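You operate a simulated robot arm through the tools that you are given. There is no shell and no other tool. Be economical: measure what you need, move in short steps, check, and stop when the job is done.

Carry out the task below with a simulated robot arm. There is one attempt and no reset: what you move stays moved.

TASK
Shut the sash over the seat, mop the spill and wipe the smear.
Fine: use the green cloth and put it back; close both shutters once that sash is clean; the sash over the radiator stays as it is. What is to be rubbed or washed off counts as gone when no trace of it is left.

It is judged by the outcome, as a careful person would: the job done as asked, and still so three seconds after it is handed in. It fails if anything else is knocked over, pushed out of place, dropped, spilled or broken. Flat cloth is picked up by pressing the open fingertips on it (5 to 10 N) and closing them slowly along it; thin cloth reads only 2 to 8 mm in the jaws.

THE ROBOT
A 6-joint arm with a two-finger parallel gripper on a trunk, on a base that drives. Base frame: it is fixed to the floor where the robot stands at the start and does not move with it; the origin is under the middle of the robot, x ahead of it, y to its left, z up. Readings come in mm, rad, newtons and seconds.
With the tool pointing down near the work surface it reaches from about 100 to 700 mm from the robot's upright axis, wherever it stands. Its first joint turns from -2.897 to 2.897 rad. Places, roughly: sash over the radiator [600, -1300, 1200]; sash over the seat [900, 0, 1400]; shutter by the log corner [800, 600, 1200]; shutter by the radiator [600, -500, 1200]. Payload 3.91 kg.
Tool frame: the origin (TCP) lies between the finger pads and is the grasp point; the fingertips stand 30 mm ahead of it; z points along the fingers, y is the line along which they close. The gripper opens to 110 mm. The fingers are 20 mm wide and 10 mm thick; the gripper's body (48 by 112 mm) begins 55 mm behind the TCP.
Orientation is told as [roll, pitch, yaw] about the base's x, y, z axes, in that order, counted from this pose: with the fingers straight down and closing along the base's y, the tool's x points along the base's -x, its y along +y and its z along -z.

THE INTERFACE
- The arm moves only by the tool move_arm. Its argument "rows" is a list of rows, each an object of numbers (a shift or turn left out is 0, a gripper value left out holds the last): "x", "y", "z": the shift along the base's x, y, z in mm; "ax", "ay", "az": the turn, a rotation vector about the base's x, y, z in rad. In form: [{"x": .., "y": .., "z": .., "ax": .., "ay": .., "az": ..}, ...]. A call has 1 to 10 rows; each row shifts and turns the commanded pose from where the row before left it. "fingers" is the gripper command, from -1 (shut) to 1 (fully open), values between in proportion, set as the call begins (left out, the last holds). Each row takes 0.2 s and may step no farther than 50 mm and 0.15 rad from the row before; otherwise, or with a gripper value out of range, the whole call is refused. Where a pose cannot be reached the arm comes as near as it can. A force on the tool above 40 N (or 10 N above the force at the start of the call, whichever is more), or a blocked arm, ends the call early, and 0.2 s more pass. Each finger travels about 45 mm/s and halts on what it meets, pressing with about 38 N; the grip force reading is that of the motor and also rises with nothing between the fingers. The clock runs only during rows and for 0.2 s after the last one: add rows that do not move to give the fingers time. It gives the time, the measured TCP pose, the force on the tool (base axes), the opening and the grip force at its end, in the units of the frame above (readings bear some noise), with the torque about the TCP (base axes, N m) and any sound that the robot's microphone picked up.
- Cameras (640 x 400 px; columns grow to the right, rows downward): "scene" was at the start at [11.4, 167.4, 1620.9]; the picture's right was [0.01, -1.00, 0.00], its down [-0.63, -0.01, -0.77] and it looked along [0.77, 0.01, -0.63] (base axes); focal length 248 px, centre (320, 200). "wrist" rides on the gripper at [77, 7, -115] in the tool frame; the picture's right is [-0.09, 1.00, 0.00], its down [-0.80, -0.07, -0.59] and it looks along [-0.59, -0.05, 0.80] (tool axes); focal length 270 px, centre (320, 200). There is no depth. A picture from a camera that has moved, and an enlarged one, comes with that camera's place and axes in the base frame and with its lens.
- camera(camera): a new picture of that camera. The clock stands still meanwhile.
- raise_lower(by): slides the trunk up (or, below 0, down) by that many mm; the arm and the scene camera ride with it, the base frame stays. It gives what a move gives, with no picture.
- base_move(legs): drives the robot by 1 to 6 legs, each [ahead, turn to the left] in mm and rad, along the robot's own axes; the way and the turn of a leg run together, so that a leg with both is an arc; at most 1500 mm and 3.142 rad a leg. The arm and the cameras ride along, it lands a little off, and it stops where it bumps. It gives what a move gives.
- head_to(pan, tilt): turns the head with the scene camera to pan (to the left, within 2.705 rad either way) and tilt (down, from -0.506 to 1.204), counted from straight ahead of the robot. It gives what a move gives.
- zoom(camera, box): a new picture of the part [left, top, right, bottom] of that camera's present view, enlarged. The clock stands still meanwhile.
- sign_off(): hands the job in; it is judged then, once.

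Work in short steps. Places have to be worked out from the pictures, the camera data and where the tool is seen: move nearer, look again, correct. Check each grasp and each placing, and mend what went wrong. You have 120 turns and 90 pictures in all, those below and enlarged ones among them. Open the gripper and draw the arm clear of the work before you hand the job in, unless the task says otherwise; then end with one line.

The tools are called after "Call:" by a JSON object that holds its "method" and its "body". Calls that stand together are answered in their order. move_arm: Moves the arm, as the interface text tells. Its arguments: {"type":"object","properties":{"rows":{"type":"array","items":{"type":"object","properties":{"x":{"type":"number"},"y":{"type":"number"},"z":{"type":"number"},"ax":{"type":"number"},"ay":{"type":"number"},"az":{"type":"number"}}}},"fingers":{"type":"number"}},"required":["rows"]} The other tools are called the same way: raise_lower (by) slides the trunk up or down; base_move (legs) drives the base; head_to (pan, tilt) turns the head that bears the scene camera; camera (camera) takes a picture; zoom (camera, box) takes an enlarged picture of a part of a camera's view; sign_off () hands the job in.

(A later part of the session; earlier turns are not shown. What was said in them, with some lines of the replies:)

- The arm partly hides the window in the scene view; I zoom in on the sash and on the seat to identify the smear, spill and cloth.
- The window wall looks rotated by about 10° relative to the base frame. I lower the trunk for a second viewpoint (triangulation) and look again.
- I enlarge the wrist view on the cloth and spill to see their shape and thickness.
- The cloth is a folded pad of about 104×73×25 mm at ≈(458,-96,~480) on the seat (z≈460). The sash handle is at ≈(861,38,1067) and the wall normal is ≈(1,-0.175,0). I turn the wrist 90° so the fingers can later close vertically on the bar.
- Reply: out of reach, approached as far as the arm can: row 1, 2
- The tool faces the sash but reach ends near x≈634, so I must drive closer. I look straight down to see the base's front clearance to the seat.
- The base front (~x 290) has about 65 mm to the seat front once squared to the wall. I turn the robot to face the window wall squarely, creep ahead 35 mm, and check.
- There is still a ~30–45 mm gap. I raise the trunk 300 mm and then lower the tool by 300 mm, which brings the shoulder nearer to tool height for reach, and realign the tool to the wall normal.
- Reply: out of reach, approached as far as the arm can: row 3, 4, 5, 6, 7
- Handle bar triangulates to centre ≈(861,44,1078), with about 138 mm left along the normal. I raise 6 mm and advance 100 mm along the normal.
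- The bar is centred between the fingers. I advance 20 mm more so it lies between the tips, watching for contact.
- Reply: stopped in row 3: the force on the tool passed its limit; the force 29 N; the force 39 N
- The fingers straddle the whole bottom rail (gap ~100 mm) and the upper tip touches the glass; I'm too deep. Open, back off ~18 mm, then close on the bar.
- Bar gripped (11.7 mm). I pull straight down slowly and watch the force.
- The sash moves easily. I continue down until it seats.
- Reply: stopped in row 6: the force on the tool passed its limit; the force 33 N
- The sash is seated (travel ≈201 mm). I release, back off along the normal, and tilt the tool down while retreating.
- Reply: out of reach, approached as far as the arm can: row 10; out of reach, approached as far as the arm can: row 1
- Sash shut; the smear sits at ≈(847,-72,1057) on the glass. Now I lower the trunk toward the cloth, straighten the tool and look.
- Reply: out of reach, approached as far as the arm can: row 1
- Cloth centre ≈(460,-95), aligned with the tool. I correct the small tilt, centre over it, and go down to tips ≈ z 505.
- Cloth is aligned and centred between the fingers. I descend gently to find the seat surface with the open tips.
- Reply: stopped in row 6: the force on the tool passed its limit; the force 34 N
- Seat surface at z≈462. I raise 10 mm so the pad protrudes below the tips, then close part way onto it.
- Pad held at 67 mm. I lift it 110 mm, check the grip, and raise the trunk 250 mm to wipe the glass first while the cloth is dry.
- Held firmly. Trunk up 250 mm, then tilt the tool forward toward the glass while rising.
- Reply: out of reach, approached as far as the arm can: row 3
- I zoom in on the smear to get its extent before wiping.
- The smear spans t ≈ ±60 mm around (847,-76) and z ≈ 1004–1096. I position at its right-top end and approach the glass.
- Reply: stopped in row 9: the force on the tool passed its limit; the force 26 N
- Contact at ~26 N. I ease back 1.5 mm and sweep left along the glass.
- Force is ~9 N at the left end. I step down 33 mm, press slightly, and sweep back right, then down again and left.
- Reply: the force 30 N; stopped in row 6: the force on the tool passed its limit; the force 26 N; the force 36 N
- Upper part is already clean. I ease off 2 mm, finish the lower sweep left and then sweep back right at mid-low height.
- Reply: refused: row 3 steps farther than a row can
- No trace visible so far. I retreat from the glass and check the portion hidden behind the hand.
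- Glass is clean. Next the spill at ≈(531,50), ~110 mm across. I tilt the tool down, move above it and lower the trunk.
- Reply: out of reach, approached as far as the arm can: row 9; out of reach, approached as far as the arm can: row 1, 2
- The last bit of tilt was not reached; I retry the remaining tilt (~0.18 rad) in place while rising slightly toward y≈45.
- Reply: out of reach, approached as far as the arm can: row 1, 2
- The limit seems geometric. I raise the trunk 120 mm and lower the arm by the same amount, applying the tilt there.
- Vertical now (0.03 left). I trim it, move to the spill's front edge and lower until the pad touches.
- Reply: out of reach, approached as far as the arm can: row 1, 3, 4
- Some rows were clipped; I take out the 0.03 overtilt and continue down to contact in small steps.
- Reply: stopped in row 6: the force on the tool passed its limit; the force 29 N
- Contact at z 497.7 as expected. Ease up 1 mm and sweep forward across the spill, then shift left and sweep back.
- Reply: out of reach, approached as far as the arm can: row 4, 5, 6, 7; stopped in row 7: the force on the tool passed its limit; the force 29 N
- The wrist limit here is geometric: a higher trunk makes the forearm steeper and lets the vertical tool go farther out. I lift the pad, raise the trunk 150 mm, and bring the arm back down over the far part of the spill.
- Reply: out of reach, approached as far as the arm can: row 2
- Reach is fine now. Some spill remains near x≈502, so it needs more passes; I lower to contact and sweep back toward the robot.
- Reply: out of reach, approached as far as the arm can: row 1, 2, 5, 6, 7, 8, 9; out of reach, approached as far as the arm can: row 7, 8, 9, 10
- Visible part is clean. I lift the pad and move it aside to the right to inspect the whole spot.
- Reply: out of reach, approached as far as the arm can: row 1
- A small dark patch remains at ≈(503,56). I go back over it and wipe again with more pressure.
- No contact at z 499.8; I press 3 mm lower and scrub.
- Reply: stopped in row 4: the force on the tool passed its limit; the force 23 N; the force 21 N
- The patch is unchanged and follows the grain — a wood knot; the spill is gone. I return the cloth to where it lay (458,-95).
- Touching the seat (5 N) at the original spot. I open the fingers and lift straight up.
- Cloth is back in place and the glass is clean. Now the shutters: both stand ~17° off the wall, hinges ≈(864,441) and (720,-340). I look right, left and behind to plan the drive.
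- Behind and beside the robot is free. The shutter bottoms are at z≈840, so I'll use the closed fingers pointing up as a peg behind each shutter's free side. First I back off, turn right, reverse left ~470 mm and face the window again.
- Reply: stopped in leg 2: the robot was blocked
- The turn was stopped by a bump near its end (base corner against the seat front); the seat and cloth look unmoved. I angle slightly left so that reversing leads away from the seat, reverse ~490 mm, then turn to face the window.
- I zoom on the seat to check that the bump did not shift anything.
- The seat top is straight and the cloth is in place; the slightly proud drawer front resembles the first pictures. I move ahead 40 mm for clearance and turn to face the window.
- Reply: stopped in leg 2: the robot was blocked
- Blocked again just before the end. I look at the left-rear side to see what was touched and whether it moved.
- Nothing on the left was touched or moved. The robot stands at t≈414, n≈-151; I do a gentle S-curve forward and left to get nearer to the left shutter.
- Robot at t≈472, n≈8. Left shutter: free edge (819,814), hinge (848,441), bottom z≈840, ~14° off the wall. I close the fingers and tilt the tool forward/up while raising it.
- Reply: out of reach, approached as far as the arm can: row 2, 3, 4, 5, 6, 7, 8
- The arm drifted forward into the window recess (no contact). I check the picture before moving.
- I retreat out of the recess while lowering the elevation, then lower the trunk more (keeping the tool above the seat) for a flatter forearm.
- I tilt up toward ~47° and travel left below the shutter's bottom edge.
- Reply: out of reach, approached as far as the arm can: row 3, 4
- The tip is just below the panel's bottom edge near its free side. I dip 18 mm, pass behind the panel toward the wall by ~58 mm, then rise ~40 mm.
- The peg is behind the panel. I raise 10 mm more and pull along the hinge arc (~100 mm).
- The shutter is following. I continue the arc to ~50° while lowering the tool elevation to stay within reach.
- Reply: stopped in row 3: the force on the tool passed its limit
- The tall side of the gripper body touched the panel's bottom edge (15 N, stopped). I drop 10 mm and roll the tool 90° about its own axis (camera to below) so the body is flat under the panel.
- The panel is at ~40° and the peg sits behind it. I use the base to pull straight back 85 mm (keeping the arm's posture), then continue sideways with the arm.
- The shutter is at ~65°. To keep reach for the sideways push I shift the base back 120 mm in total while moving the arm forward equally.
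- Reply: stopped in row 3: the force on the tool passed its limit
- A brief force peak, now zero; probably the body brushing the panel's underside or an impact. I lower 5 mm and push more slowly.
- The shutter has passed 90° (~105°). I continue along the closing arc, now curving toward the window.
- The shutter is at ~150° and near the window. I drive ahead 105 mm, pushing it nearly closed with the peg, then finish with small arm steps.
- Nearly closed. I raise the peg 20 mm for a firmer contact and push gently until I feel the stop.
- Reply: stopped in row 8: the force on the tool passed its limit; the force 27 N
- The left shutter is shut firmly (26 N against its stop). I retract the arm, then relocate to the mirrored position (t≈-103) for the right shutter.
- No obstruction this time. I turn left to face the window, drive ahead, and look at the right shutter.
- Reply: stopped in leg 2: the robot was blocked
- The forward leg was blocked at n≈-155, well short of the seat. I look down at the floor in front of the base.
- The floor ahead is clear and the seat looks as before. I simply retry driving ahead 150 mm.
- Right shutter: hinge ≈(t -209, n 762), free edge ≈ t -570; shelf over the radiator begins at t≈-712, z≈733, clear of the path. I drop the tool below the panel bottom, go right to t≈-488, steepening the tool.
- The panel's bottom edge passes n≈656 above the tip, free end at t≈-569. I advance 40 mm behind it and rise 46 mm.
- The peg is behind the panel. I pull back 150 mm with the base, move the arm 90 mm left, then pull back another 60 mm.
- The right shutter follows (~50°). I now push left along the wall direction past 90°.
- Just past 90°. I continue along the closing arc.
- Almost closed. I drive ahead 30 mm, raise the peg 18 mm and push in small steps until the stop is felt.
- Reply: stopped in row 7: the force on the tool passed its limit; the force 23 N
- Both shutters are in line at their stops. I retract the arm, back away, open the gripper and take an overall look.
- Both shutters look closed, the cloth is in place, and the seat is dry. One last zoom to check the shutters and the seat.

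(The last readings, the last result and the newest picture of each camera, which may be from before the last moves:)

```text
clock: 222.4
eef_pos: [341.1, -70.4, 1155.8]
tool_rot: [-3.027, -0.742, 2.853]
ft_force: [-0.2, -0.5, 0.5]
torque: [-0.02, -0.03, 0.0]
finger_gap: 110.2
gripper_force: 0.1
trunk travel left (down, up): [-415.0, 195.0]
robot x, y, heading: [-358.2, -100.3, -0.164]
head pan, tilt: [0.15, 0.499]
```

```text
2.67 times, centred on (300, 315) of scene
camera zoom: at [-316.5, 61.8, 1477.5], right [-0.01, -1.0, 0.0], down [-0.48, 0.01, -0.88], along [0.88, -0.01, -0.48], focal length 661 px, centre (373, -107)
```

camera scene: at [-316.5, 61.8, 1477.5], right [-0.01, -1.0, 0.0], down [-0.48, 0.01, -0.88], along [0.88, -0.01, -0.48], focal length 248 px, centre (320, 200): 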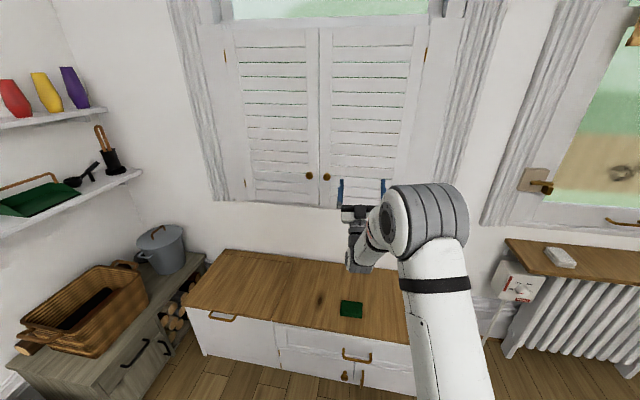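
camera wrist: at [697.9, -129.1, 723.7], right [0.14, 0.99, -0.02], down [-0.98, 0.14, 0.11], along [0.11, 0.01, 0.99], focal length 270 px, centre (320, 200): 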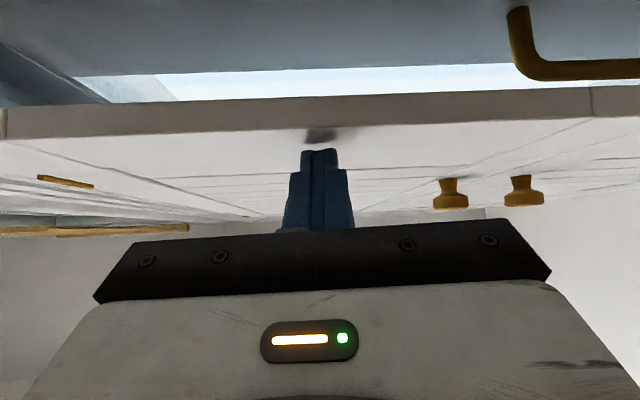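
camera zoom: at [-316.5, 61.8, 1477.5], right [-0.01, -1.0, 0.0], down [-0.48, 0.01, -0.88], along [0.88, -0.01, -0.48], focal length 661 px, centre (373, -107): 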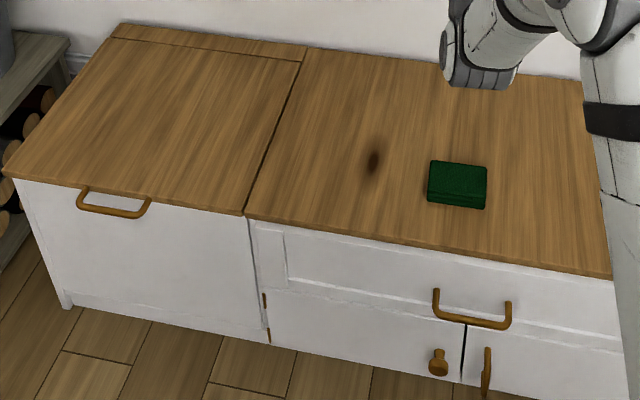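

Everything is as asked: sash shut and clean, spill gone, cloth back, both shutters closed, arm clear. I hand in.

Call:
{"method": "sign_off", "body": {}}

```text
The job is handed in.
```

I shut the sash over the seat, wiped its smear off, mopped up the spill, put the green cloth back where it lay and closed both shutters; I didn't touch the sash over the radiator. The dark patch left on the seat where the spill was did not change with scrubbing and follows the grain, so I took it for a wood knot. The base was stopped as if blocked during three of its drives; later pictures showed nothing moved.
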